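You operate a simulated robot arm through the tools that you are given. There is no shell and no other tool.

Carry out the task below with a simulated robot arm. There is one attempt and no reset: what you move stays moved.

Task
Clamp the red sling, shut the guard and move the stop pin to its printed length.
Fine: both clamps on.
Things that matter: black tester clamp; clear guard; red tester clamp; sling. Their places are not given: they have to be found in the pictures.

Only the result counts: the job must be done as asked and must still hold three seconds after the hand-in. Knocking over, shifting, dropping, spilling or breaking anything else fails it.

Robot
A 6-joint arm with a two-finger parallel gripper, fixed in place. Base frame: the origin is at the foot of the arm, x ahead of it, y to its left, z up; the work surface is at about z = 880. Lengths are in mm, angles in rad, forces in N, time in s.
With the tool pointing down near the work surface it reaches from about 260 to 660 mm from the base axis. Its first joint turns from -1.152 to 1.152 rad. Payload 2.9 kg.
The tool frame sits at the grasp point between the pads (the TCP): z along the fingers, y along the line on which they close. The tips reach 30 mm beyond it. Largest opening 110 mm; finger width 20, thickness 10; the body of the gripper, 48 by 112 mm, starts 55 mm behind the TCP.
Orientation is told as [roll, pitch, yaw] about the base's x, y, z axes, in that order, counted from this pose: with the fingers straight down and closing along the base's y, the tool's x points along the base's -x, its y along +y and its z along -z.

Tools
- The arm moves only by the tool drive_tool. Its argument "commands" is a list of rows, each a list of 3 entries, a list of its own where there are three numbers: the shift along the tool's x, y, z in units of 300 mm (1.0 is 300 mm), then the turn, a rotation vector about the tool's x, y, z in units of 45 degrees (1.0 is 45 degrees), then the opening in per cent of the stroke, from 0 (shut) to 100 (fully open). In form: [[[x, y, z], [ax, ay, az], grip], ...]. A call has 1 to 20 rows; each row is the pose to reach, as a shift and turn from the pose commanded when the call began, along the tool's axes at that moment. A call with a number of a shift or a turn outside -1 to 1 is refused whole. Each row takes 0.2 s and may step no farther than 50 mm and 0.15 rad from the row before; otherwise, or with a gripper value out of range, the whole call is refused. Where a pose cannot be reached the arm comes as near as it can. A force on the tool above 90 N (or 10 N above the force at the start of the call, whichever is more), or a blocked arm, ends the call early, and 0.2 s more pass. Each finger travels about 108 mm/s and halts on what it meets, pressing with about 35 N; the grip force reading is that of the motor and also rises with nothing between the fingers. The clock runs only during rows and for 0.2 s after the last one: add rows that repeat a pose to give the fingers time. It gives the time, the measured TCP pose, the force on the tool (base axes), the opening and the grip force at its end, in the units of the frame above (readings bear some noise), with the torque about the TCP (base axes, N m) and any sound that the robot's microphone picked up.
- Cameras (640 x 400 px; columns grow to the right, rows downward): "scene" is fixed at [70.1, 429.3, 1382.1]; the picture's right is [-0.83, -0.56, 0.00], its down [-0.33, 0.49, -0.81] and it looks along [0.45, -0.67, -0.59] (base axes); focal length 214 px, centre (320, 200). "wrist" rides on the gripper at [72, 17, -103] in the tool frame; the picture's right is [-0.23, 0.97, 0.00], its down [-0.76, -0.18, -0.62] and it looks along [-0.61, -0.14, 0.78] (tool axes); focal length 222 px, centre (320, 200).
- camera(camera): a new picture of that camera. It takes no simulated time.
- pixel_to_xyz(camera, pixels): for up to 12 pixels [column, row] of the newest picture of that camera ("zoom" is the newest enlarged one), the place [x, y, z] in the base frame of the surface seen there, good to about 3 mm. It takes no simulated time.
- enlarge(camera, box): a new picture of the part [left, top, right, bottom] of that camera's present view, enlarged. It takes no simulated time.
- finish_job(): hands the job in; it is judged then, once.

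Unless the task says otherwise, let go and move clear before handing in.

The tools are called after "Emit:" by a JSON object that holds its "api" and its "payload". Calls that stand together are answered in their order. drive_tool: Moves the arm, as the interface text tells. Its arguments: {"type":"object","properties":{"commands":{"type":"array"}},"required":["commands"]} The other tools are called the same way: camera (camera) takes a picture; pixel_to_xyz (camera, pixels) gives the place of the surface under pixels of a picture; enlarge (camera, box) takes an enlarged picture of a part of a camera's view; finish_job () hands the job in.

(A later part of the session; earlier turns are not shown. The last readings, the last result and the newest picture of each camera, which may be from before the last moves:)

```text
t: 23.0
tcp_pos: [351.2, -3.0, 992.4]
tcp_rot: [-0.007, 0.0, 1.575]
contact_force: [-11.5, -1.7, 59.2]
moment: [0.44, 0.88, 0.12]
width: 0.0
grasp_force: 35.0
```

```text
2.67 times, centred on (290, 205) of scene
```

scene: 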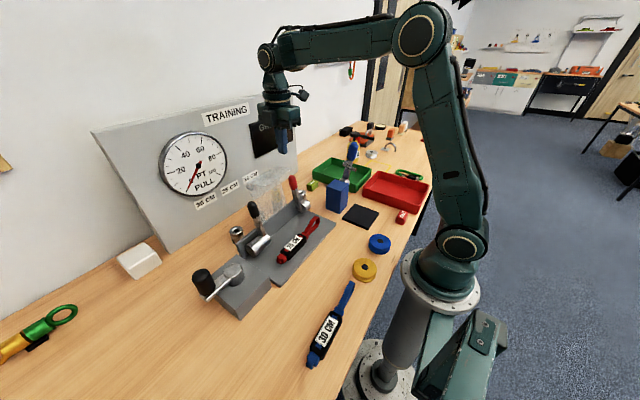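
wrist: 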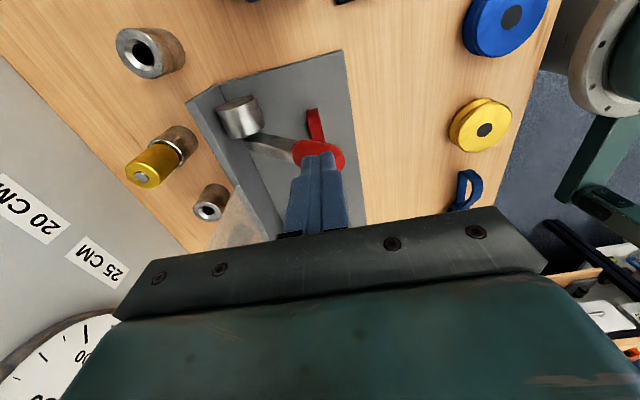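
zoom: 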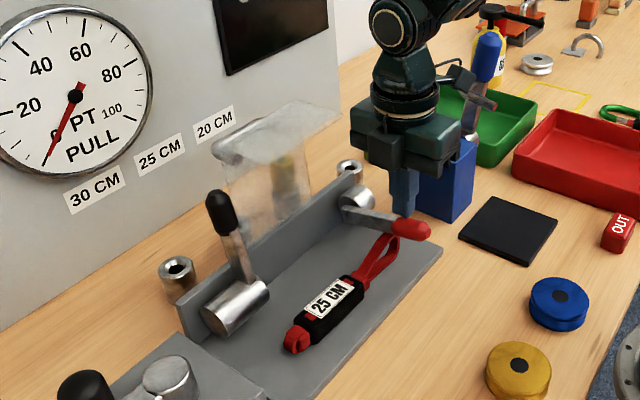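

The red handle is now nearly horizontal, lying across the sling's loop, with 59 N on the tool. I'll press down a bit more in 3 mm steps.

Emit:
{"api": "drive_tool", "payload": {"commands": [[[0, 0.003, 0.008], [0, 0, 0], 0], [[0, 0.005, 0.016], [0, 0, 0], 0], [[0, 0.006, 0.024], [0, 0, 0], 0], [[0, 0.007, 0.032], [0, 0, 0], 0], [[0, 0.008, 0.04], [0, 0, 0], 0], [[0, 0.008, 0.04], [0, 0, 0], 0]]}}

Emit:
{"api": "enlarge", "payload": {"camera": "wrist", "box": [180, 60, 400, 240]}}

Emit:
{"api": "enlarge", "payload": {"camera": "scene", "box": [270, 170, 350, 270]}}

```text
t: 23.5
tcp_pos: [351.2, -4.7, 993.2]
tcp_rot: [-0.014, 0.0, 1.574]
contact_force: [-9.9, -1.1, 27.7]
moment: [0.18, 0.57, 0.11]
width: 0.0
grasp_force: 35.4
stopped in row 2: the force on the tool passed its limit at 94 N (the readings are from after the stop); the commanded pose is now the measured one
```

```text
2.22 times, centred on (290, 150) of wrist
```

zoom: 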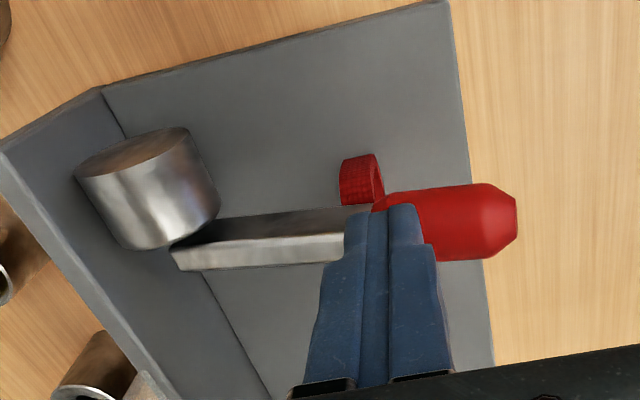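

```text
4.00 times, centred on (310, 220) of scene
```

zoom: 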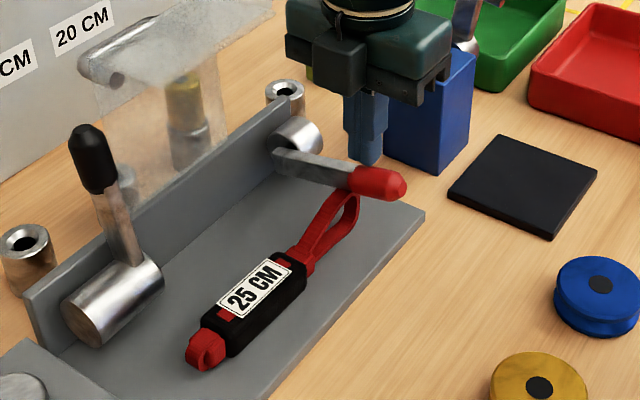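

The tool no longer sinks (stopped at 94 N), so the red handle appears to be at its end position or on the loop. I'll measure its slope.

Emit:
{"api": "pixel_to_xyz", "payload": {"camera": "zoom", "pixels": [[285, 157], [310, 163], [335, 170], [360, 175], [385, 180], [403, 186], [338, 205], [350, 215], [320, 225], [300, 250]]}}

Emit:
{"api": "camera", "payload": {"camera": "wrist"}}

Emit:
{"api": "pixel_to_xyz", "payload": {"camera": "wrist", "pixels": [[270, 168], [290, 162], [345, 152], [360, 155], [250, 145], [306, 140], [303, 135], [285, 170]]}}

```text
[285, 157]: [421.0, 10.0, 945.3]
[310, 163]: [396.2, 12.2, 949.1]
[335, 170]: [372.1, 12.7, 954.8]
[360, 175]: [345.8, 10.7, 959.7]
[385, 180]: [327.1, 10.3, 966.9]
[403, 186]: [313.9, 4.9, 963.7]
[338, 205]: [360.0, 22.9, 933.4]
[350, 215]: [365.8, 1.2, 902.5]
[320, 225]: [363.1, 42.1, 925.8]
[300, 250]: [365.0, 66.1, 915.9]
```

```text
taken
```

wrist: 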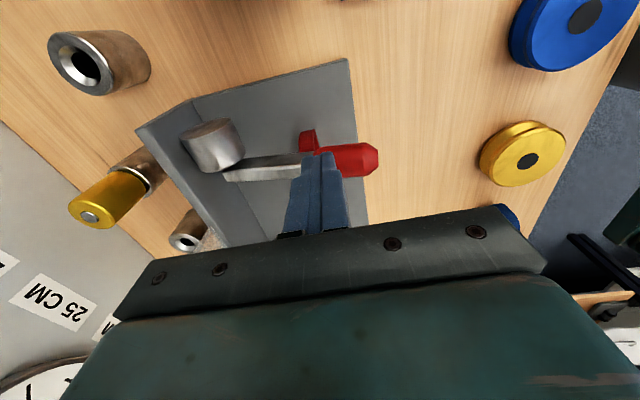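

```text
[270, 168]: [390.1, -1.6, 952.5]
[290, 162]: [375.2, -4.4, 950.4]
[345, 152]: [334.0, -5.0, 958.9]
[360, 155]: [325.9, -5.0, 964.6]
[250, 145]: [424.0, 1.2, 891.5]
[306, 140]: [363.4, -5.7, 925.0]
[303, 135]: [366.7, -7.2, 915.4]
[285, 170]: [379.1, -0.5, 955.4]
```

The red handle lies at about 12° above horizontal (421,945)→(327,967), having swung about 85°. To be sure it is at its stop I'll press once more nearer its tip, where the leverage is larger.

Emit:
{"api": "drive_tool", "payload": {"commands": [[[0, 0, -0.04], [0.018, 0, 0], 0], [[0, 0.055, -0.04], [0.018, 0, 0], 0], [[0, 0.055, -0.02], [0.018, 0, 0], 0], [[0, 0.055, -0.01], [0.018, 0, 0], 0], [[0, 0.055, 0.0], [0.018, 0, 0], 0], [[0, 0.056, 0.005], [0.018, 0, 0], 0], [[0, 0.057, 0.01], [0.018, 0, 0], 0], [[0, 0.058, 0.015], [0.018, 0, 0], 0], [[0, 0.059, 0.02], [0.018, 0, 0], 0], [[0, 0.06, 0.03], [0.018, 0, 0], 0], [[0, 0.06, 0.03], [0.018, 0, 0], 0]]}}

Emit:
{"api": "enlarge", "payload": {"camera": "scene", "box": [270, 170, 350, 270]}}

```text
t: 24.9
tcp_pos: [335.3, -4.5, 996.8]
tcp_rot: [-0.033, 0.001, 1.577]
contact_force: [-12.2, -1.3, 29.9]
moment: [0.22, 0.63, 0.07]
width: 0.0
grasp_force: 35.4
stopped in row 6: the force on the tool passed its limit at 94 N (the readings are from after the stop); the commanded pose is now the measured one
```

```text
4.00 times, centred on (310, 220) of scene
```

zoom: 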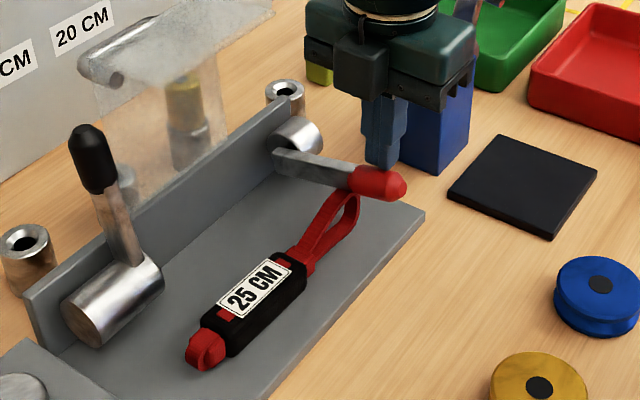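

The red handle is at a hard stop, so that clamp is on. I'll rise, straighten the tilt, and move over to behind the black handle at y≈170 while staying above the guard.

Emit:
{"api": "drive_tool", "payload": {"commands": [[[0, 0, -0.14], [-0.042, 0, 0], 0], [[0, 0, -0.28], [-0.042, 0, 0], 0], [[0, 0, -0.42], [-0.042, 0, 0], 0], [[0, 0, -0.56], [-0.042, 0, 0], 0], [[-0.116, -0.09, -0.58], [-0.042, 0, 0], 0], [[-0.232, -0.19, -0.58], [-0.042, 0, 0], 0], [[-0.348, -0.29, -0.58], [-0.042, 0, 0], 0], [[-0.464, -0.39, -0.58], [-0.042, 0, 0], 0], [[-0.58, -0.48, -0.58], [-0.042, 0, 0], 0], [[-0.58, -0.52, -0.58], [-0.042, 0, 0], 0], [[-0.58, -0.52, -0.58], [-0.042, 0, 0], 0]]}}

Emit:
{"api": "camera", "payload": {"camera": "wrist"}}

Emit:
{"api": "camera", "payload": {"camera": "scene"}}

```text
t: 27.3
tcp_pos: [486.3, 171.7, 1174.4]
tcp_rot: [0.003, -0.001, 1.577]
contact_force: [-0.3, 0.7, 0.5]
moment: [-0.03, 0.03, 0.01]
width: 0.0
grasp_force: 34.6
```

```text
taken
```

wrist: 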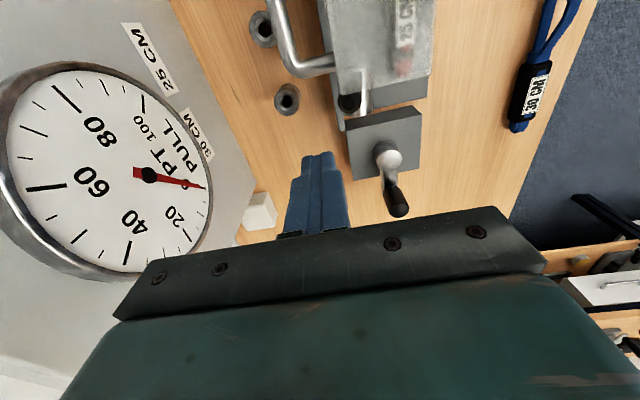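

```text
taken
```

scene: 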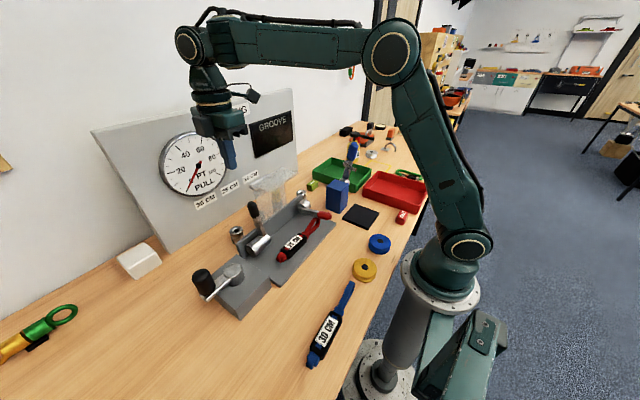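

Emit:
{"api": "enlarge", "payload": {"camera": "wrist", "box": [240, 0, 440, 200]}}

Emit:
{"api": "pixel_to_xyz", "payload": {"camera": "wrist", "pixels": [[349, 103], [355, 112], [340, 100], [359, 100], [428, 85], [364, 115], [300, 70], [330, 68], [430, 96], [335, 90], [365, 90], [287, 97]]}}

```text
2.00 times, centred on (340, 100) of wrist
```

zoom: 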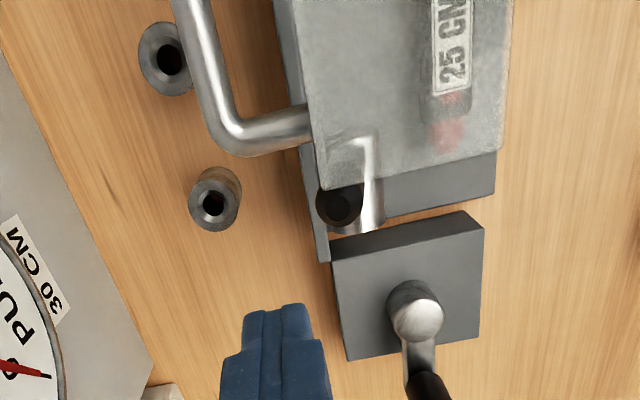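

```text
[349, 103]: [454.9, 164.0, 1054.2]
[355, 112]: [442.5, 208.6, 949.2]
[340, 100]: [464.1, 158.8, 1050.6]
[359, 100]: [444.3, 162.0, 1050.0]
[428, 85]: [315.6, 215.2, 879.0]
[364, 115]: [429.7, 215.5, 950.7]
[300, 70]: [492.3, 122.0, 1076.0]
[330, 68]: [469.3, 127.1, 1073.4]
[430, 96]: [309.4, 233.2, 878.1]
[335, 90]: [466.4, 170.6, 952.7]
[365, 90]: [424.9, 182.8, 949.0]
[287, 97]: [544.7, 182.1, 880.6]
```

The black handle's top is at about (455,164,1055). I'll locate the guard's near edge (zoom (340,180)–(490,150)) to know the clearance.

Emit:
{"api": "pixel_to_xyz", "payload": {"camera": "zoom", "pixels": [[330, 180], [345, 178], [400, 165], [450, 155], [495, 140], [420, 100], [350, 100], [320, 120], [480, 40], [505, 60], [300, 60], [340, 30]]}}

```text
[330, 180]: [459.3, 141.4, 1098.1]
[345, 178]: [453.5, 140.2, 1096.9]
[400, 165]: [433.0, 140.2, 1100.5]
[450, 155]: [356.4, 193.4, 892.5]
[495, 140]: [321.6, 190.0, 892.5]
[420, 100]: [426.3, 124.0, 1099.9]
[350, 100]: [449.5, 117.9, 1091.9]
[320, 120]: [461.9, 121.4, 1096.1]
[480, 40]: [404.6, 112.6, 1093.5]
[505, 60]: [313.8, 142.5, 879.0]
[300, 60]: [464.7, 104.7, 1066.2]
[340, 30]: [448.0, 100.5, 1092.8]
```

The guard's top lip spans y≈40–142 at z≈1096, so with the tool at y≈172 its body (edge ≈148) clears it. I'll lower behind the black handle.

Emit:
{"api": "drive_tool", "payload": {"commands": [[[0, 0, 0.13], [0, 0, 0], 0], [[0, 0, 0.26], [0, 0, 0], 0], [[0, 0, 0.34], [0, 0, 0], 0], [[0, 0, 0.393], [0, 0, 0], 0], [[0, 0, 0.393], [0, 0, 0], 0]]}}

Emit:
{"api": "enlarge", "payload": {"camera": "scene", "box": [180, 130, 340, 280]}}

```text
t: 28.5
tcp_pos: [486.8, 171.5, 1055.8]
tcp_rot: [0.001, 0.0, 1.576]
contact_force: [0.5, 0.8, -0.2]
moment: [0.04, 0.02, 0.02]
width: 0.0
grasp_force: 34.8
```

```text
2.67 times, centred on (260, 205) of scene
```

zoom: 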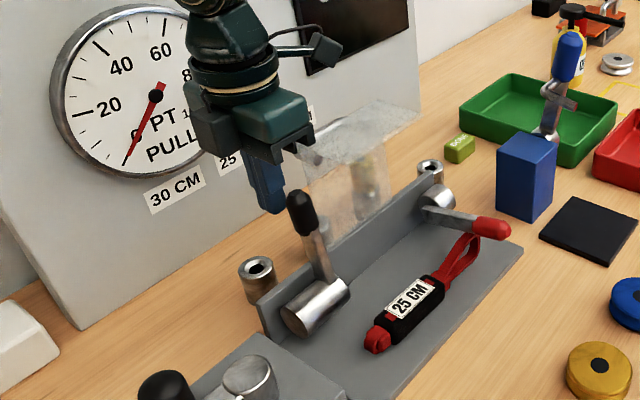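

No contact and the fingers are behind the black handle (zoom (270,190)). I'll pull it forward along its arc at about 10 mm per row.

Emit:
{"api": "drive_tool", "payload": {"commands": [[[0, 0.04, 0], [0, 0, 0], 0], [[0, 0.075, 0], [0, 0, 0], 0], [[0, 0.105, 0], [0, 0, 0], 0], [[0, 0.135, 0.003], [0, 0, 0], 0], [[0, 0.165, 0.008], [0, 0, 0], 0], [[0, 0.195, 0.017], [0, 0, 0], 0], [[0, 0.22, 0.027], [0, 0, 0], 0], [[0, 0.245, 0.04], [0, 0, 0], 0], [[0, 0.27, 0.053], [0, 0, 0], 0], [[0, 0.29, 0.067], [0, 0, 0], 0], [[0, 0.31, 0.083], [0, 0, 0], 0], [[0, 0.325, 0.1], [0, 0, 0], 0], [[0, 0.34, 0.115], [0, 0, 0], 0], [[0, 0.34, 0.115], [0, 0, 0], 0]]}}

Emit:
{"api": "enlarge", "payload": {"camera": "scene", "box": [180, 130, 340, 280]}}

Emit:
{"api": "camera", "payload": {"camera": "wrist"}}

```text
t: 31.5
tcp_pos: [384.0, 169.5, 1022.2]
tcp_rot: [0.002, 0.0, 1.575]
contact_force: [-1.5, -0.6, -0.2]
moment: [0.02, -0.01, 0.0]
width: 0.0
grasp_force: 35.1
```

```text
2.67 times, centred on (260, 205) of scene
```

zoom: 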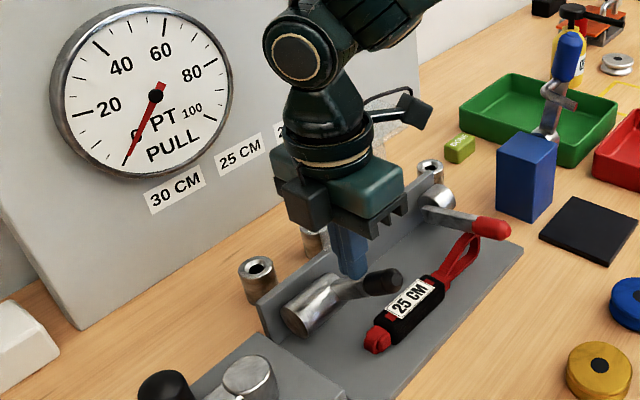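

```text
taken
```

wrist: 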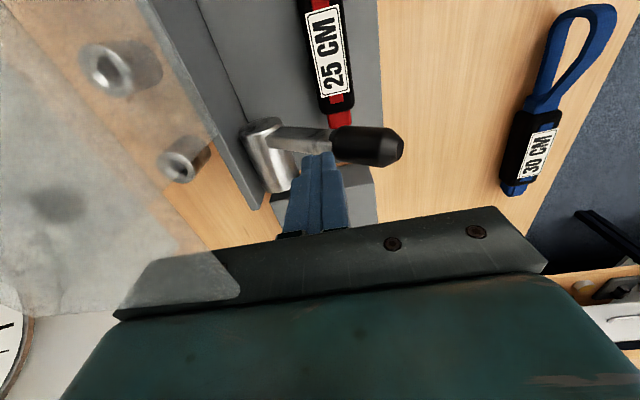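

The black handle swung forward smoothly to about 65°. I'll continue pressing it down slowly to its stop.

Emit:
{"api": "drive_tool", "payload": {"commands": [[[0, 0.015, 0.018], [0, 0, 0], 0], [[0, 0.03, 0.035], [0, 0, 0], 0], [[0, 0.045, 0.052], [0, 0, 0], 0], [[0, 0.06, 0.067], [0, 0, 0], 0], [[0, 0.075, 0.08], [0, 0, 0], 0], [[0, 0.09, 0.09], [0, 0, 0], 0], [[0, 0.1, 0.1], [0, 0, 0], 0], [[0, 0.105, 0.108], [0, 0, 0], 0], [[0, 0.11, 0.115], [0, 0, 0], 0], [[0, 0.113, 0.122], [0, 0, 0], 0], [[0, 0.115, 0.129], [0, 0, 0], 0], [[0, 0.115, 0.129], [0, 0, 0], 0]]}}

Emit:
{"api": "enlarge", "payload": {"camera": "scene", "box": [180, 130, 340, 280]}}

Emit:
{"api": "camera", "payload": {"camera": "wrist"}}

```text
t: 34.1
tcp_pos: [348.5, 170.5, 984.3]
tcp_rot: [0.003, 0.0, 1.575]
contact_force: [-0.8, 0.1, -0.4]
moment: [0.0, 0.01, 0.03]
width: 0.0
grasp_force: 34.9
```

```text
2.67 times, centred on (260, 205) of scene
```

zoom: 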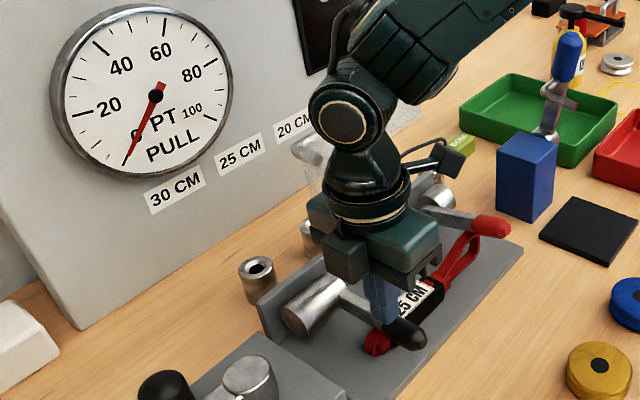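

```text
taken
```

wrist: 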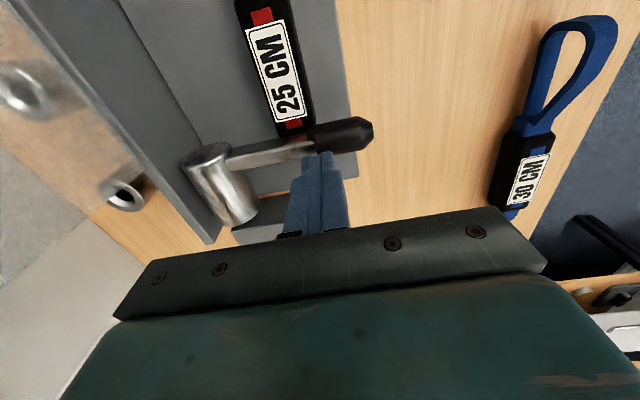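

At z=984 there is still no force, so the black handle can go lower. I'll keep pressing slowly until it meets its stop.

Emit:
{"api": "drive_tool", "payload": {"commands": [[[0, 0.003, 0.01], [0, 0, 0], 0], [[0, 0.006, 0.02], [0, 0, 0], 0], [[0, 0.008, 0.03], [0, 0, 0], 0], [[0, 0.01, 0.04], [0, 0, 0], 0], [[0, 0.01, 0.05], [0, 0, 0], 0], [[0, 0.01, 0.06], [0, 0, 0], 0], [[0, 0.01, 0.07], [0, 0, 0], 0], [[0, 0.01, 0.07], [0, 0, 0], 0]]}}

Emit:
{"api": "enlarge", "payload": {"camera": "scene", "box": [220, 180, 340, 280]}}

Emit:
{"api": "camera", "payload": {"camera": "wrist"}}

```text
t: 35.4
tcp_pos: [346.1, 170.4, 974.2]
tcp_rot: [-0.004, -0.004, 1.576]
contact_force: [-11.3, -4.5, 22.7]
moment: [-0.28, 0.23, -0.07]
width: 0.0
grasp_force: 35.3
stopped in row 6: the force on the tool passed its limit at 97 N (the readings are from after the stop); the commanded pose is now the measured one
```

```text
4.00 times, centred on (280, 230) of scene
```

zoom: 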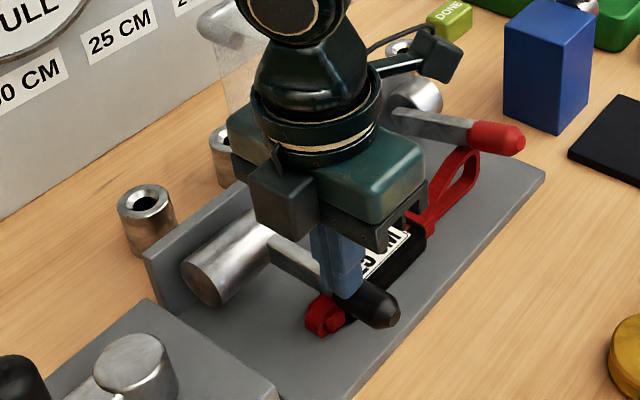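

```text
taken
```

wrist: 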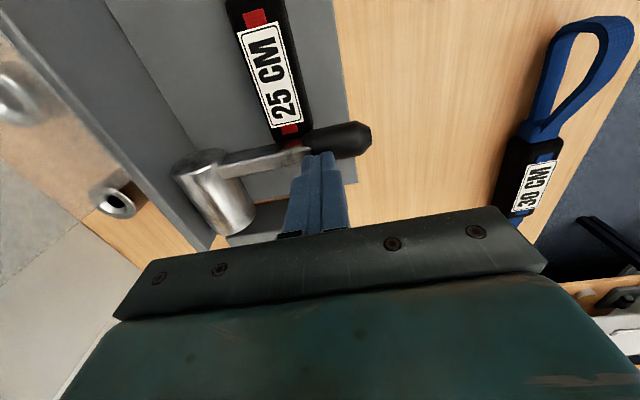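

The black handle stopped at z≈974 (97 N), lower than the red one. I'll measure its slope and compare the two.

Emit:
{"api": "pixel_to_xyz", "payload": {"camera": "zoom", "pixels": [[285, 250], [310, 268], [370, 300], [390, 312], [400, 120], [440, 125], [480, 135], [510, 140], [325, 310], [320, 325], [465, 165], [475, 185]]}}

Emit:
{"api": "pixel_to_xyz", "payload": {"camera": "wrist", "pixels": [[235, 160], [260, 155], [285, 155], [335, 140], [355, 138], [290, 130], [265, 90]]}}

```text
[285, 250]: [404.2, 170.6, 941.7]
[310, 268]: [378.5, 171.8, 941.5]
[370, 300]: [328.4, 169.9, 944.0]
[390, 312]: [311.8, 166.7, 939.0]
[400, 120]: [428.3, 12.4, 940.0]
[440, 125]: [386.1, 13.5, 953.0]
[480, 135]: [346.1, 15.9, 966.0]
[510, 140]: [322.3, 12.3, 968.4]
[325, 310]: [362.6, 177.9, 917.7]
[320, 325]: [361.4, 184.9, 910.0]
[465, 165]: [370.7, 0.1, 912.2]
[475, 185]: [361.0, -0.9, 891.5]
```

```text
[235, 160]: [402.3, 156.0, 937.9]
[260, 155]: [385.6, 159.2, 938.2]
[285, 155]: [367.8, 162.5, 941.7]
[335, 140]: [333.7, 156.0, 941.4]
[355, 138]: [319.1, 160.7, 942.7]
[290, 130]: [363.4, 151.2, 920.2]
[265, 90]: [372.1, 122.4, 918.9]
```

The black handle lies level (z≈942 along its top), while the red one still slopes about 15° up, perhaps resting on the sling's upright loop. I'll rise away and look at both and at the display.

Emit:
{"api": "drive_tool", "payload": {"commands": [[[0, 0, -0.12], [0, 0, 0], 0], [[0, 0, -0.28], [0, 0, 0], 0], [[0, 0, -0.44], [0, 0, 0], 0], [[0, 0.0, -0.6], [0, 0, 0], 0], [[0, 0.0, -0.7], [0, 0, 0], 0], [[0, 0.0, -0.7], [0, 0, 0], 0]]}}

Emit:
{"api": "camera", "payload": {"camera": "scene"}}

Emit:
{"api": "enlarge", "payload": {"camera": "scene", "box": [220, 170, 350, 280]}}

Emit:
{"api": "camera", "payload": {"camera": "wrist"}}

```text
t: 36.8
tcp_pos: [348.7, 169.6, 1182.1]
tcp_rot: [-0.005, -0.004, 1.575]
contact_force: [0.7, -0.7, 0.4]
moment: [0.01, -0.02, 0.03]
width: 0.0
grasp_force: 35.2
```

```text
taken
```

scene: 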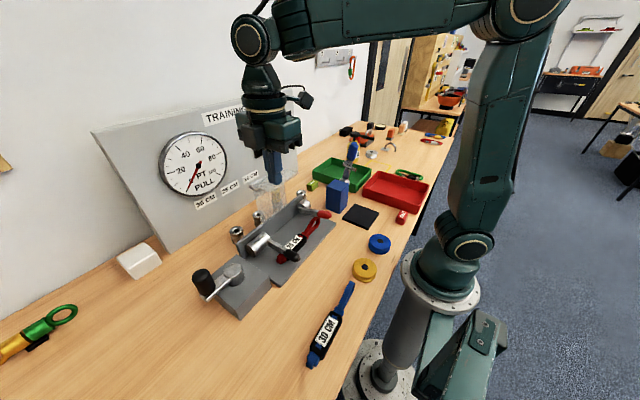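

```text
3.64 times, centred on (285, 225) of scene
```

zoom: 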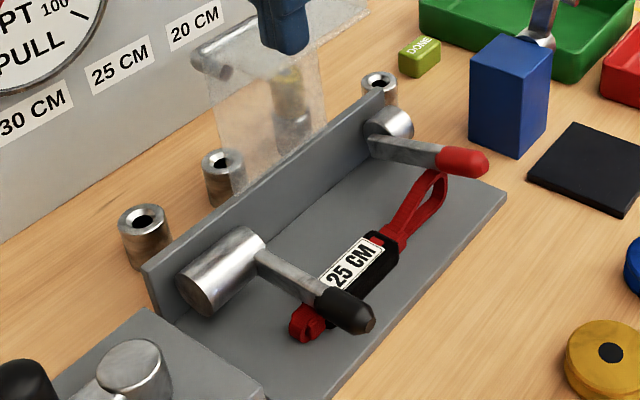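

```text
taken
```

wrist: 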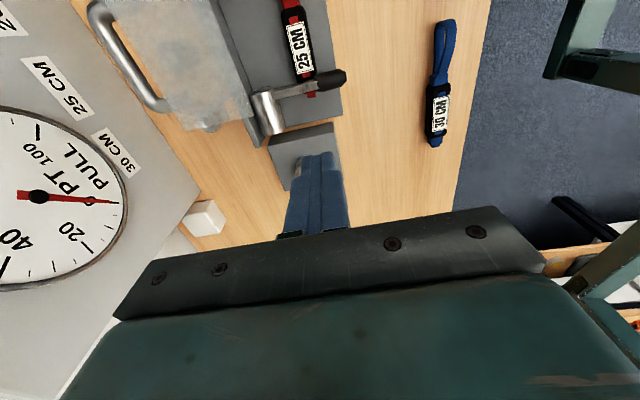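

The red handle still slopes up a bit compared with the black one. I'll measure both again in this zoom plus the loop beneath.

Emit:
{"api": "pixel_to_xyz", "payload": {"camera": "zoom", "pixels": [[375, 145], [400, 150], [425, 155], [450, 158], [475, 163], [270, 265], [300, 283], [330, 300], [360, 317], [433, 178], [440, 200], [415, 185]]}}

Emit:
{"api": "enlarge", "payload": {"camera": "scene", "box": [295, 195, 345, 245]}}

```text
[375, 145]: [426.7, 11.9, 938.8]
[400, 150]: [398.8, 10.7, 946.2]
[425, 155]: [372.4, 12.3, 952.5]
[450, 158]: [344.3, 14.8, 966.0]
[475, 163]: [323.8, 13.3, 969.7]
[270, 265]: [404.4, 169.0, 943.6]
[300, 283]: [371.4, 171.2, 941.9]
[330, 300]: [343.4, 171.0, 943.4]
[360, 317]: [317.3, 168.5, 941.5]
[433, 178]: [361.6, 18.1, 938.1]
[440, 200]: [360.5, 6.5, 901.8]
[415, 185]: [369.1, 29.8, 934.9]
```

```text
8.00 times, centred on (320, 220) of scene
```

zoom: 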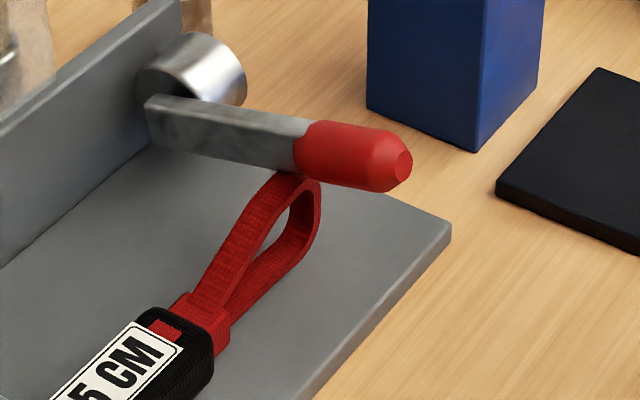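

Both handles are now down: the black is level and the red rests on the sling's upright loop (z≈938), which is where it hard-stopped. Next is the guard; I'll move above its handle bar at about (510,88) with the fingers 30 mm apart.

Emit:
{"api": "drive_tool", "payload": {"commands": [[[0.07, -0.13, -0.03], [0, 0, 0], 27], [[0.14, -0.26, -0.03], [0, 0, 0], 27], [[0.21, -0.39, -0.03], [0, 0, 0], 27], [[0.272, -0.53, -0.03], [0, 0, 0], 27], [[0.272, -0.53, -0.03], [0, 0, 0], 27]]}}

Emit:
{"api": "camera", "payload": {"camera": "wrist"}}

Emit:
{"api": "enlarge", "payload": {"camera": "wrist", "box": [210, 60, 430, 240]}}

```text
t: 38.0
tcp_pos: [508.0, 89.2, 1190.7]
tcp_rot: [-0.006, -0.004, 1.577]
contact_force: [-0.4, 0.7, 0.2]
moment: [0.01, -0.04, -0.01]
width: 29.5
grasp_force: 0.0
```

```text
taken
```

wrist: 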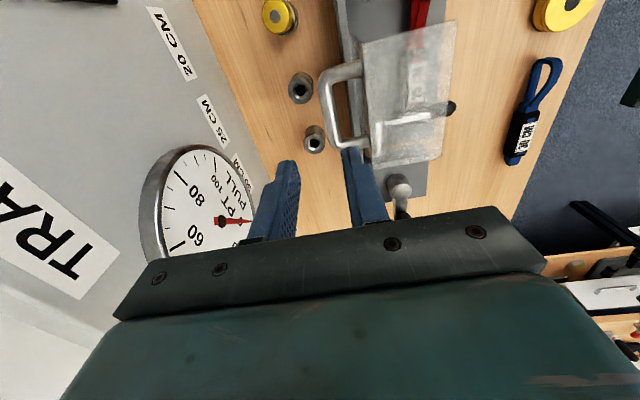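

```text
2.22 times, centred on (320, 150) of wrist
```

zoom: 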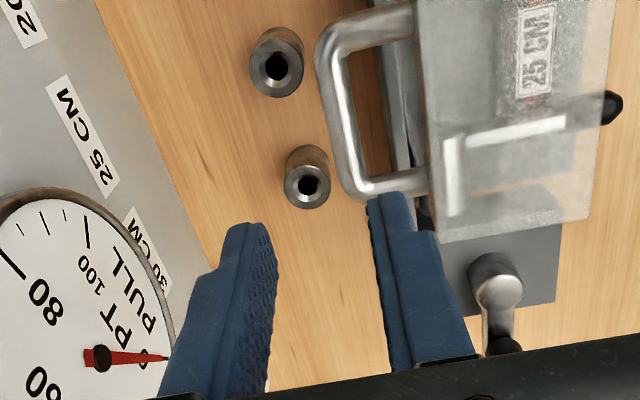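

The handle bar runs from zoom (325,60) to (350,180). I'll measure it and the panel behind.

Emit:
{"api": "pixel_to_xyz", "payload": {"camera": "zoom", "pixels": [[328, 70], [334, 100], [340, 130], [346, 160], [370, 30], [400, 20], [390, 183], [415, 178], [440, 200], [430, 130], [425, 60], [370, 195]]}}

```text
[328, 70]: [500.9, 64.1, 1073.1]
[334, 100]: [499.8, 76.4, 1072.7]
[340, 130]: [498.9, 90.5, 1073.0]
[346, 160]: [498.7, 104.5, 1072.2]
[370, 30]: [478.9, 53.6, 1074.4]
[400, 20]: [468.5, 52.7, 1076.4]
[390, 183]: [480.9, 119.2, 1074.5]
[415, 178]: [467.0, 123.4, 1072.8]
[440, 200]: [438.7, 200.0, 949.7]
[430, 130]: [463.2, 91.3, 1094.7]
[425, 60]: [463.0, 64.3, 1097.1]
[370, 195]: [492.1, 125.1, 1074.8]
```

The guard now stands vertical (panel x≈463, top z≈1096) with its bar centre at about (499,89,1067). I'll lower the fingers so they straddle the bar, one between bar and panel.

Emit:
{"api": "drive_tool", "payload": {"commands": [[[0, 0.03, 0.08], [0, 0, 0], 24], [[0, 0.03, 0.18], [0, 0, 0], 24], [[0, 0.03, 0.27], [0, 0, 0], 24], [[0, 0.03, 0.32], [0, 0, 0], 24], [[0, 0.03, 0.365], [0, 0, 0], 24], [[0, 0.03, 0.365], [0, 0, 0], 24]]}}

Emit:
{"api": "enlarge", "payload": {"camera": "wrist", "box": [210, 60, 430, 240]}}

Emit:
{"api": "enlarge", "payload": {"camera": "scene", "box": [200, 130, 330, 250]}}

```text
t: 39.4
tcp_pos: [497.9, 89.8, 1083.0]
tcp_rot: [-0.006, -0.003, 1.576]
contact_force: [-0.5, 0.4, 0.4]
moment: [-0.03, 0.01, 0.0]
width: 26.6
grasp_force: 0.0
```

```text
2.22 times, centred on (320, 150) of wrist
```

zoom: 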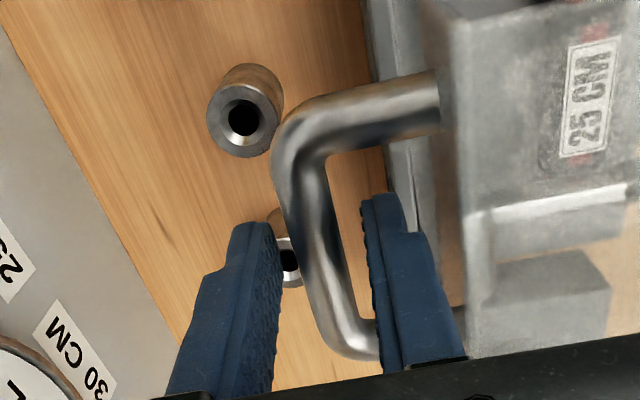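

```text
3.33 times, centred on (265, 190) of scene
```

zoom: 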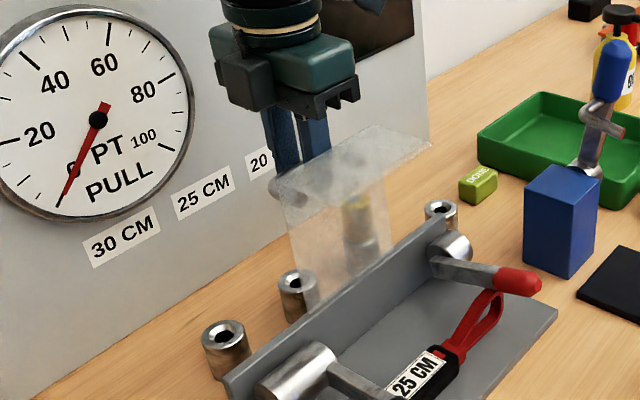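

The fingers straddle the bar cleanly (zoom (310,230) is the bar). I'll swing the guard forward along its arc about the hinge at (461,948), the first two-thirds in this call.

Emit:
{"api": "drive_tool", "payload": {"commands": [[[0, 0.027, -0.007], [0, 0, 0], 24], [[0, 0.054, -0.013], [0, 0, 0], 24], [[0, 0.09, -0.017], [0, 0, 0], 24], [[0, 0.127, -0.02], [0, 0, 0], 24], [[0, 0.163, -0.018], [0, 0, 0], 24], [[0, 0.199, -0.013], [0, 0, 0], 24], [[0, 0.235, -0.006], [0, 0, 0], 24], [[0, 0.269, 0.005], [0, 0, 0], 24], [[0, 0.303, 0.019], [0, 0, 0], 24], [[0, 0.335, 0.037], [0, 0, 0], 24], [[0, 0.335, 0.037], [0, 0, 0], 24]]}}

Emit:
{"api": "enlarge", "payload": {"camera": "wrist", "box": [210, 60, 430, 240]}}

Emit:
{"api": "enlarge", "payload": {"camera": "scene", "box": [200, 130, 350, 270]}}

```text
t: 41.8
tcp_pos: [396.4, 88.9, 1071.1]
tcp_rot: [-0.005, -0.004, 1.577]
contact_force: [-0.5, -0.1, 0.2]
moment: [0.0, -0.01, 0.03]
width: 26.6
grasp_force: 0.3
```

```text
2.22 times, centred on (320, 150) of wrist
```

zoom: 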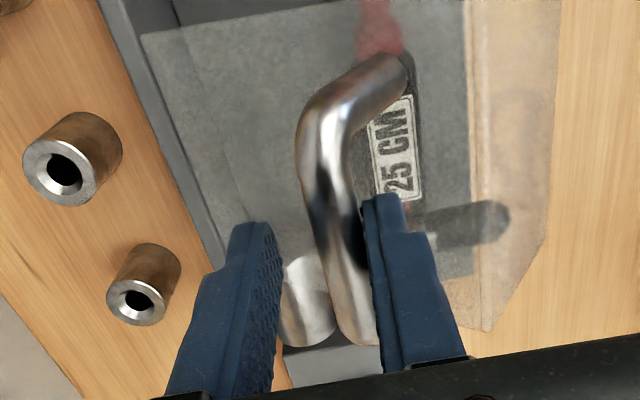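

```text
2.86 times, centred on (275, 200) of scene
```

zoom: 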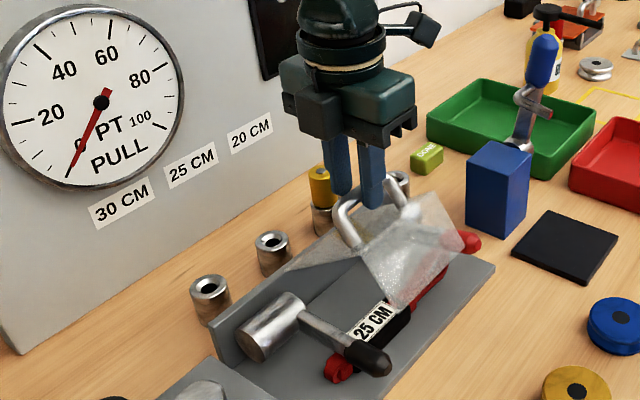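

The guard follows with no force, now about two-thirds down over the sling. I'll continue the arc to nearly closed.

Emit:
{"api": "drive_tool", "payload": {"commands": [[[0, 0.031, 0.019], [0, 0, 0], 24], [[0, 0.059, 0.041], [0, 0, 0], 24], [[0, 0.086, 0.066], [0, 0, 0], 24], [[0, 0.111, 0.093], [0, 0, 0], 24], [[0, 0.133, 0.122], [0, 0, 0], 24], [[0, 0.153, 0.153], [0, 0, 0], 24], [[0, 0.163, 0.17], [0, 0, 0], 24], [[0, 0.17, 0.187], [0, 0, 0], 24], [[0, 0.17, 0.187], [0, 0, 0], 24]]}}

Emit:
{"api": "enlarge", "payload": {"camera": "wrist", "box": [210, 60, 430, 240]}}

Emit:
{"api": "enlarge", "payload": {"camera": "scene", "box": [200, 130, 350, 270]}}

```text
t: 43.8
tcp_pos: [346.9, 89.8, 1014.3]
tcp_rot: [-0.004, -0.005, 1.575]
contact_force: [0.4, -0.1, -0.3]
moment: [-0.01, 0.0, 0.01]
width: 26.5
grasp_force: 0.1
```

```text
2.22 times, centred on (320, 150) of wrist
```

zoom: 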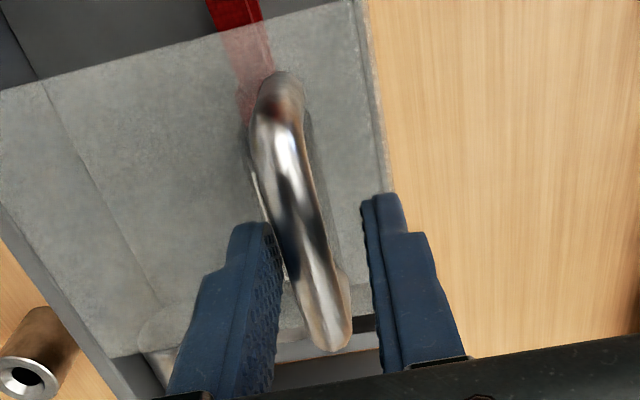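

```text
2.86 times, centred on (275, 200) of scene
```

zoom: 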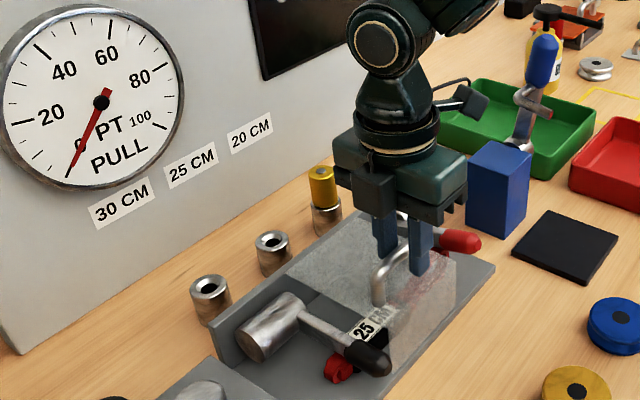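

The guard is almost shut, with the bar against the rear finger. I'll continue a little further down the arc and watch the force.

Emit:
{"api": "drive_tool", "payload": {"commands": [[[0, 0.01, 0.016], [0, 0, 0], 24], [[0, 0.018, 0.032], [0, 0, 0], 24], [[0, 0.024, 0.045], [0, 0, 0], 24], [[0, 0.03, 0.055], [0, 0, 0], 24], [[0, 0.03, 0.055], [0, 0, 0], 24]]}}

Emit:
{"api": "enlarge", "payload": {"camera": "wrist", "box": [210, 60, 430, 240]}}

Emit:
{"api": "enlarge", "payload": {"camera": "scene", "box": [200, 130, 350, 270]}}

```text
t: 45.0
tcp_pos: [338.9, 89.7, 998.2]
tcp_rot: [-0.01, -0.003, 1.575]
contact_force: [18.9, 0.2, 7.8]
moment: [0.0, -0.18, -0.05]
width: 35.6
grasp_force: 9.3
```

```text
2.22 times, centred on (320, 150) of wrist
```

zoom: 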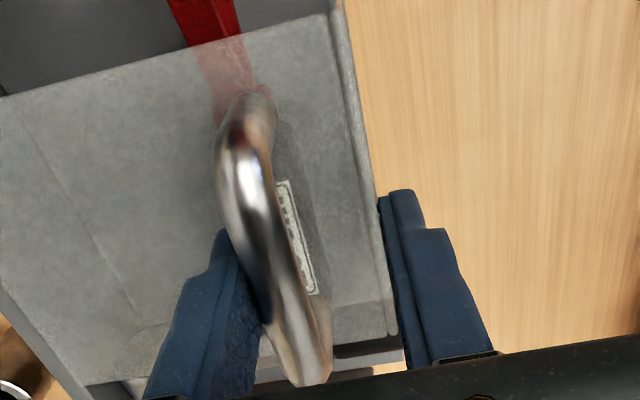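

```text
2.86 times, centred on (275, 200) of scene
```

zoom: 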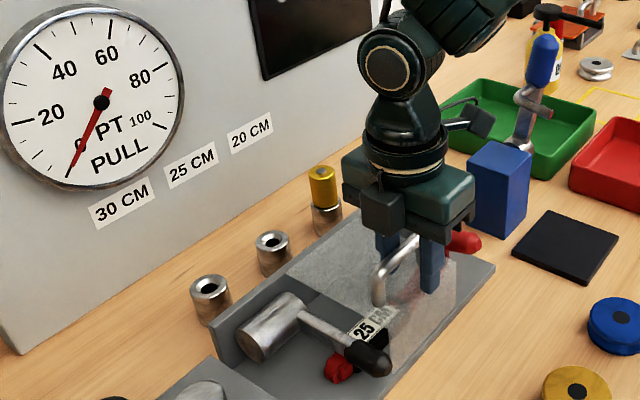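

The bar no longer follows (19 N in x, fingers forced to 36 mm), so the guard has reached its stop. I'll ease back and lift clear, then look.

Emit:
{"api": "drive_tool", "payload": {"commands": [[[0, -0.015, 0], [0, 0, 0], 30], [[0, -0.015, -0.05], [0, 0, 0], 32], [[0, -0.015, -0.15], [0, 0, 0], 32], [[0, -0.015, -0.3], [0, 0, 0], 32], [[0, -0.015, -0.45], [0, 0, 0], 32], [[0, -0.015, -0.6], [0, 0, 0], 32], [[0, -0.015, -0.6], [0, 0, 0], 32]]}}

Emit:
{"api": "camera", "payload": {"camera": "scene"}}

Emit:
{"api": "enlarge", "payload": {"camera": "scene", "box": [210, 160, 350, 290]}}

Emit:
{"api": "camera", "payload": {"camera": "wrist"}}

```text
t: 46.6
tcp_pos: [340.9, 88.6, 1178.0]
tcp_rot: [-0.007, -0.002, 1.575]
contact_force: [0.1, -0.4, 0.4]
moment: [-0.02, 0.02, 0.02]
width: 35.2
grasp_force: 0.0
```

```text
taken
```

scene: 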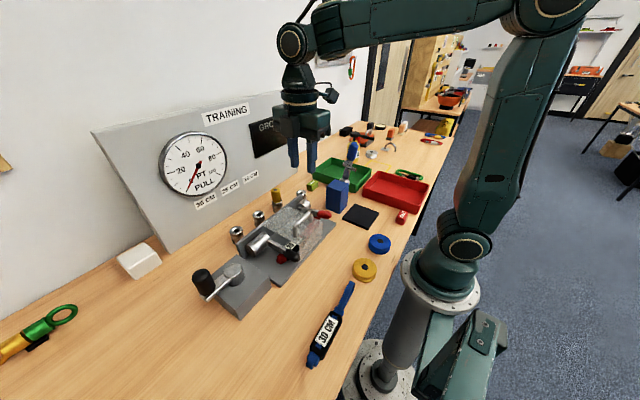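

```text
3.08 times, centred on (280, 225) of scene
```

zoom: 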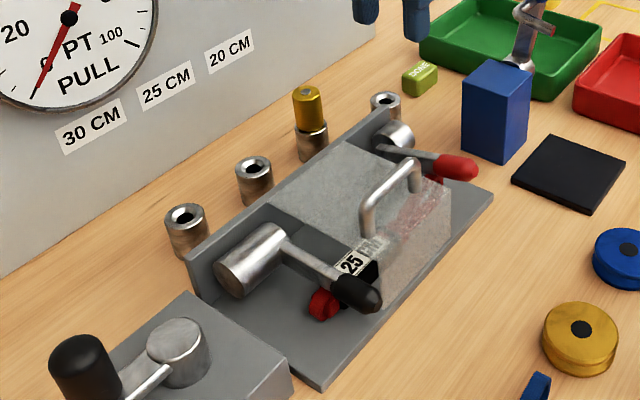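

```text
taken
```

wrist: 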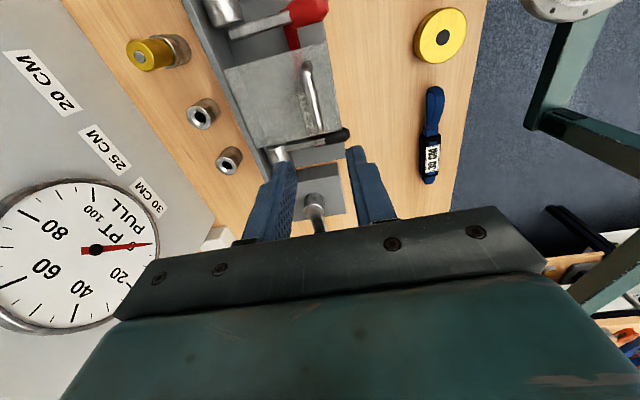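

The guard looks shut (skirt down at zoom (415,250)). I'll measure its panel for level, and re-measure sockets and pin.

Emit:
{"api": "pixel_to_xyz", "payload": {"camera": "zoom", "pixels": [[300, 200], [350, 165], [330, 215], [400, 195], [420, 230], [410, 280], [385, 195], [415, 170], [253, 165], [185, 215], [308, 95], [450, 200]]}}

Emit:
{"api": "pixel_to_xyz", "payload": {"camera": "wrist", "pixels": [[240, 80], [240, 120], [280, 80], [285, 120], [320, 60], [325, 100], [316, 85], [140, 55], [203, 116], [229, 160], [290, 15], [325, 140]]}}

```text
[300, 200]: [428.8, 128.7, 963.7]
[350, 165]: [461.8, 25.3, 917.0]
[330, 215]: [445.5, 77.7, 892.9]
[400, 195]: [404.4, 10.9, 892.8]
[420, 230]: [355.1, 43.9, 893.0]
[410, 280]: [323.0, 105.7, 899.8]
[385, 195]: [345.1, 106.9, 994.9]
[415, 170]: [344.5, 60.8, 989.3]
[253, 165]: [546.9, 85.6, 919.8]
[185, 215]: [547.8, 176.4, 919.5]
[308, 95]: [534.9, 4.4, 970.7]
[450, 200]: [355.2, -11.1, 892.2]
```

```text
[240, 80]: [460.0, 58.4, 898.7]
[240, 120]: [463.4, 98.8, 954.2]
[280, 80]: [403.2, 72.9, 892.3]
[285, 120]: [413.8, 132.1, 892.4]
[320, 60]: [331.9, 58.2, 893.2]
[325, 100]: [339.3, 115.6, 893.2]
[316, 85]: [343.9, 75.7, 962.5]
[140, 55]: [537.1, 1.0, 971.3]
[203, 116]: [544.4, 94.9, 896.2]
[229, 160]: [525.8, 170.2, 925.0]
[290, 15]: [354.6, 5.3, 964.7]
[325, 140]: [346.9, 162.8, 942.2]
```

The bar sits at (345,·,≈990), about 88–90° from upright. I'll press down on the bar gently with closed fingers to make sure the guard is fully home.

Emit:
{"api": "drive_tool", "payload": {"commands": [[[0, -0.01, 0.13], [0, 0, 0], 0], [[0, -0.01, 0.26], [0, 0, 0], 0], [[0, -0.01, 0.38], [0, 0, 0], 0], [[0, -0.01, 0.46], [0, 0, 0], 0], [[0, -0.01, 0.49], [0, 0, 0], 0], [[0, -0.01, 0.505], [0, 0, 0], 0], [[0, -0.01, 0.515], [0, 0, 0], 0], [[0, -0.01, 0.525], [0, 0, 0], 0], [[0, -0.01, 0.535], [0, 0, 0], 0], [[0, -0.01, 0.545], [0, 0, 0], 0], [[0, -0.01, 0.545], [0, 0, 0], 0]]}}

Emit:
{"api": "enlarge", "payload": {"camera": "scene", "box": [210, 160, 350, 290]}}

```text
t: 48.1
tcp_pos: [343.3, 88.2, 1033.2]
tcp_rot: [-0.014, -0.005, 1.573]
contact_force: [-13.7, -4.0, 29.4]
moment: [-0.22, 0.26, -0.07]
width: 0.2
grasp_force: 34.9
stopped in row 7: the force on the tool passed its limit at 99 N (the readings are from after the stop); the commanded pose is now the measured one
```

```text
3.08 times, centred on (280, 225) of scene
```

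zoom: 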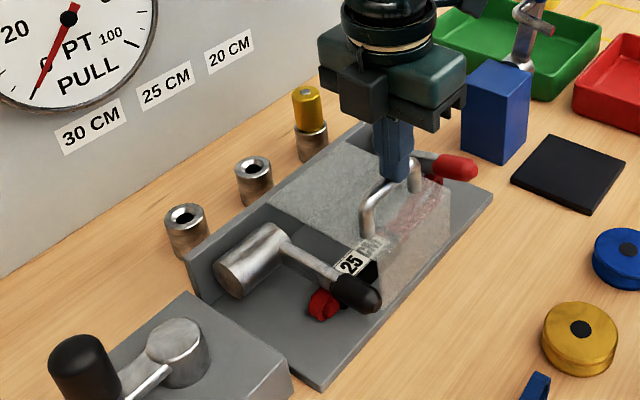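

The guard's bar is on a hard stop (99 N at z≈1033), so the guard is shut. Next I'll move above the socket row to measure the pin and the 25 CM socket precisely.

Emit:
{"api": "drive_tool", "payload": {"commands": [[[0, 0, -0.13], [-0.018, 0, 0], 0], [[0, 0, -0.26], [-0.018, 0, 0], 0], [[0.02, -0.15, -0.26], [-0.018, 0, 0], 30], [[0.04, -0.3, -0.26], [-0.018, 0, 0], 45], [[0.07, -0.45, -0.26], [-0.018, 0, 0], 45], [[0.093, -0.6, -0.26], [-0.018, 0, 0], 45], [[0.093, -0.623, -0.26], [-0.018, 0, 0], 45], [[0.093, -0.623, -0.26], [-0.018, 0, 0], 45]]}}

Emit:
{"api": "camera", "payload": {"camera": "wrist"}}

Emit:
{"api": "enlarge", "payload": {"camera": "wrist", "box": [240, 0, 420, 160]}}

```text
t: 49.9
tcp_pos: [531.9, 63.2, 1111.9]
tcp_rot: [0.002, -0.006, 1.579]
contact_force: [-0.6, -0.2, 0.4]
moment: [-0.01, -0.02, 0.01]
width: 49.6
grasp_force: 0.2
```

```text
taken
```

wrist: 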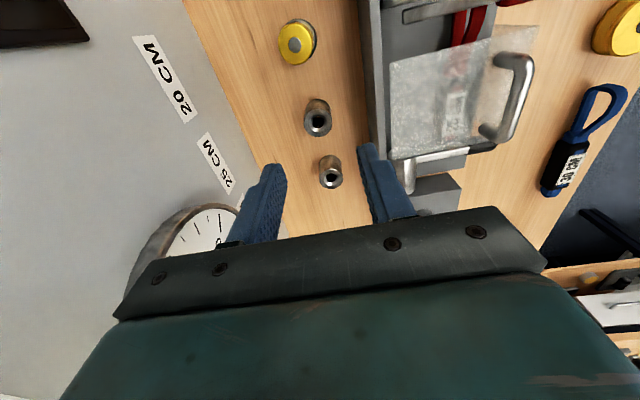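

```text
2.50 times, centred on (330, 80) of wrist
```

zoom: 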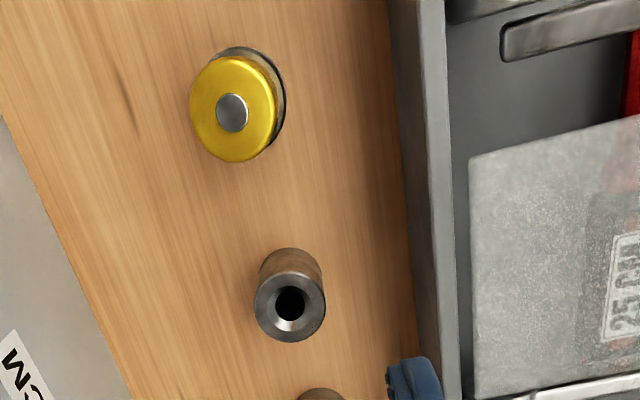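

I'll measure edge points of the yellow knob (zoom centre (232,113)) and of the 25 CM socket's rim (zoom centre (290,305)).

Emit:
{"api": "pixel_to_xyz", "payload": {"camera": "zoom", "pixels": [[232, 113], [196, 110], [270, 112], [235, 66], [235, 156], [262, 310], [318, 300], [288, 336], [268, 285], [310, 280], [272, 328], [308, 325]]}}

```text
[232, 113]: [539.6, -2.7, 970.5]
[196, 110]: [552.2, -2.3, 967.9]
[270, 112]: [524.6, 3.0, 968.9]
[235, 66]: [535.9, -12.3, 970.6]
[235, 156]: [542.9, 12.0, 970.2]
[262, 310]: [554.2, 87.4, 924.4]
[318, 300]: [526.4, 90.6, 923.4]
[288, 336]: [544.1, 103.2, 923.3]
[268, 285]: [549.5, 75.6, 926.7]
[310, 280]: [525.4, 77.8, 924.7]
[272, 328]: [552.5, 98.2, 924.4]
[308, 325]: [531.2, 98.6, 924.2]
```

Knob centre ≈ (539,0,970) and the 25 CM socket centre ≈ (540.5,89.5,924). I'll shift the camera 90 mm to look straight down on the 25 CM socket for a more exact centre.

Emit:
{"api": "drive_tool", "payload": {"commands": [[[-0.15, 0, 0], [0, 0, 0], 45], [[-0.3, 0, 0], [0, 0, 0], 45], [[-0.3, 0, 0], [0, 0, 0], 45]]}}

Emit:
{"api": "enlarge", "payload": {"camera": "wrist", "box": [260, 0, 380, 100]}}

```text
t: 50.7
tcp_pos: [531.4, 151.4, 1113.0]
tcp_rot: [0.0, -0.005, 1.573]
contact_force: [0.2, -0.5, -0.4]
moment: [-0.04, 0.04, -0.01]
width: 49.6
grasp_force: 0.1
```

```text
4.00 times, centred on (320, 50) of wrist
```

zoom: 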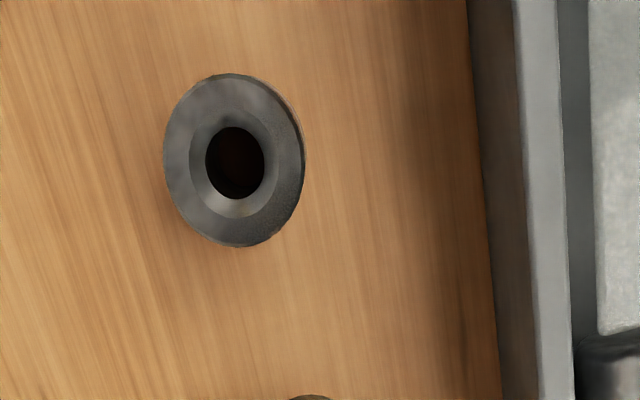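

The socket shows a 12 mm hole with a chamfer. I'll measure symmetric rim points around zoom (233,161).

Emit:
{"api": "pixel_to_xyz", "payload": {"camera": "zoom", "pixels": [[172, 160], [295, 160], [233, 84], [233, 238], [190, 105], [278, 215], [190, 215], [278, 105]]}}

```text
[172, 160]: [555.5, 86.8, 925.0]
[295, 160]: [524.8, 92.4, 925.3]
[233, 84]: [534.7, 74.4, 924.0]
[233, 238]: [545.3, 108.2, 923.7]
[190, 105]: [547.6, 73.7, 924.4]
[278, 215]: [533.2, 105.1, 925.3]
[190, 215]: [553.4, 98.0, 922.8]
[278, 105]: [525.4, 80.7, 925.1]
```

The 25 CM socket centre averages (540.0, 89.9), and the pin sits at (540, 0), so the shift is 90 mm along y. I'll move above the knob.

Emit:
{"api": "drive_tool", "payload": {"commands": [[[0.15, -0.028, 0], [0, 0, 0], 45], [[0.3, -0.028, 0], [0, 0, 0], 45], [[0.45, -0.028, 0], [0, 0, 0], 45], [[0.507, -0.028, 0], [0, 0, 0], 45], [[0.507, -0.028, 0.1], [0, 0, 0], 45], [[0.507, -0.028, 0.2], [0, 0, 0], 45], [[0.507, -0.028, 0.3], [0, 0, 0], 45], [[0.507, -0.028, 0.3], [0, 0, 0], 45]]}}

Emit:
{"api": "camera", "payload": {"camera": "wrist"}}

Emit:
{"api": "enlarge", "payload": {"camera": "scene", "box": [220, 130, 340, 250]}}

```text
t: 52.5
tcp_pos: [540.7, -0.9, 1020.1]
tcp_rot: [0.002, -0.004, 1.576]
contact_force: [-0.6, 0.8, 0.3]
moment: [0.0, 0.0, -0.04]
width: 49.6
grasp_force: 0.0
```

```text
taken
```

wrist: 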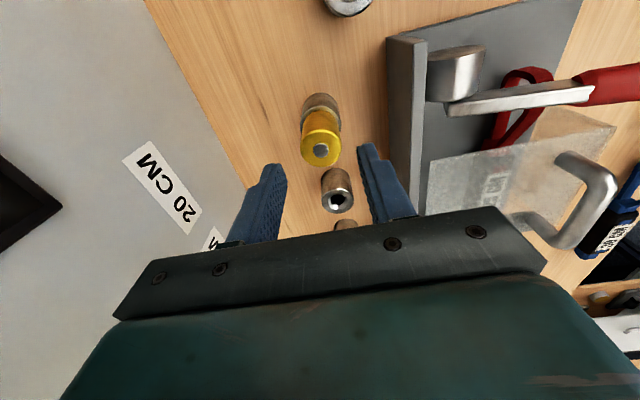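

```text
3.33 times, centred on (280, 190) of scene
```

zoom: 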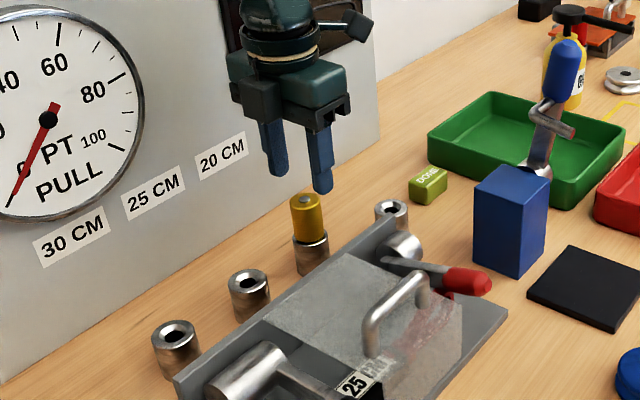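

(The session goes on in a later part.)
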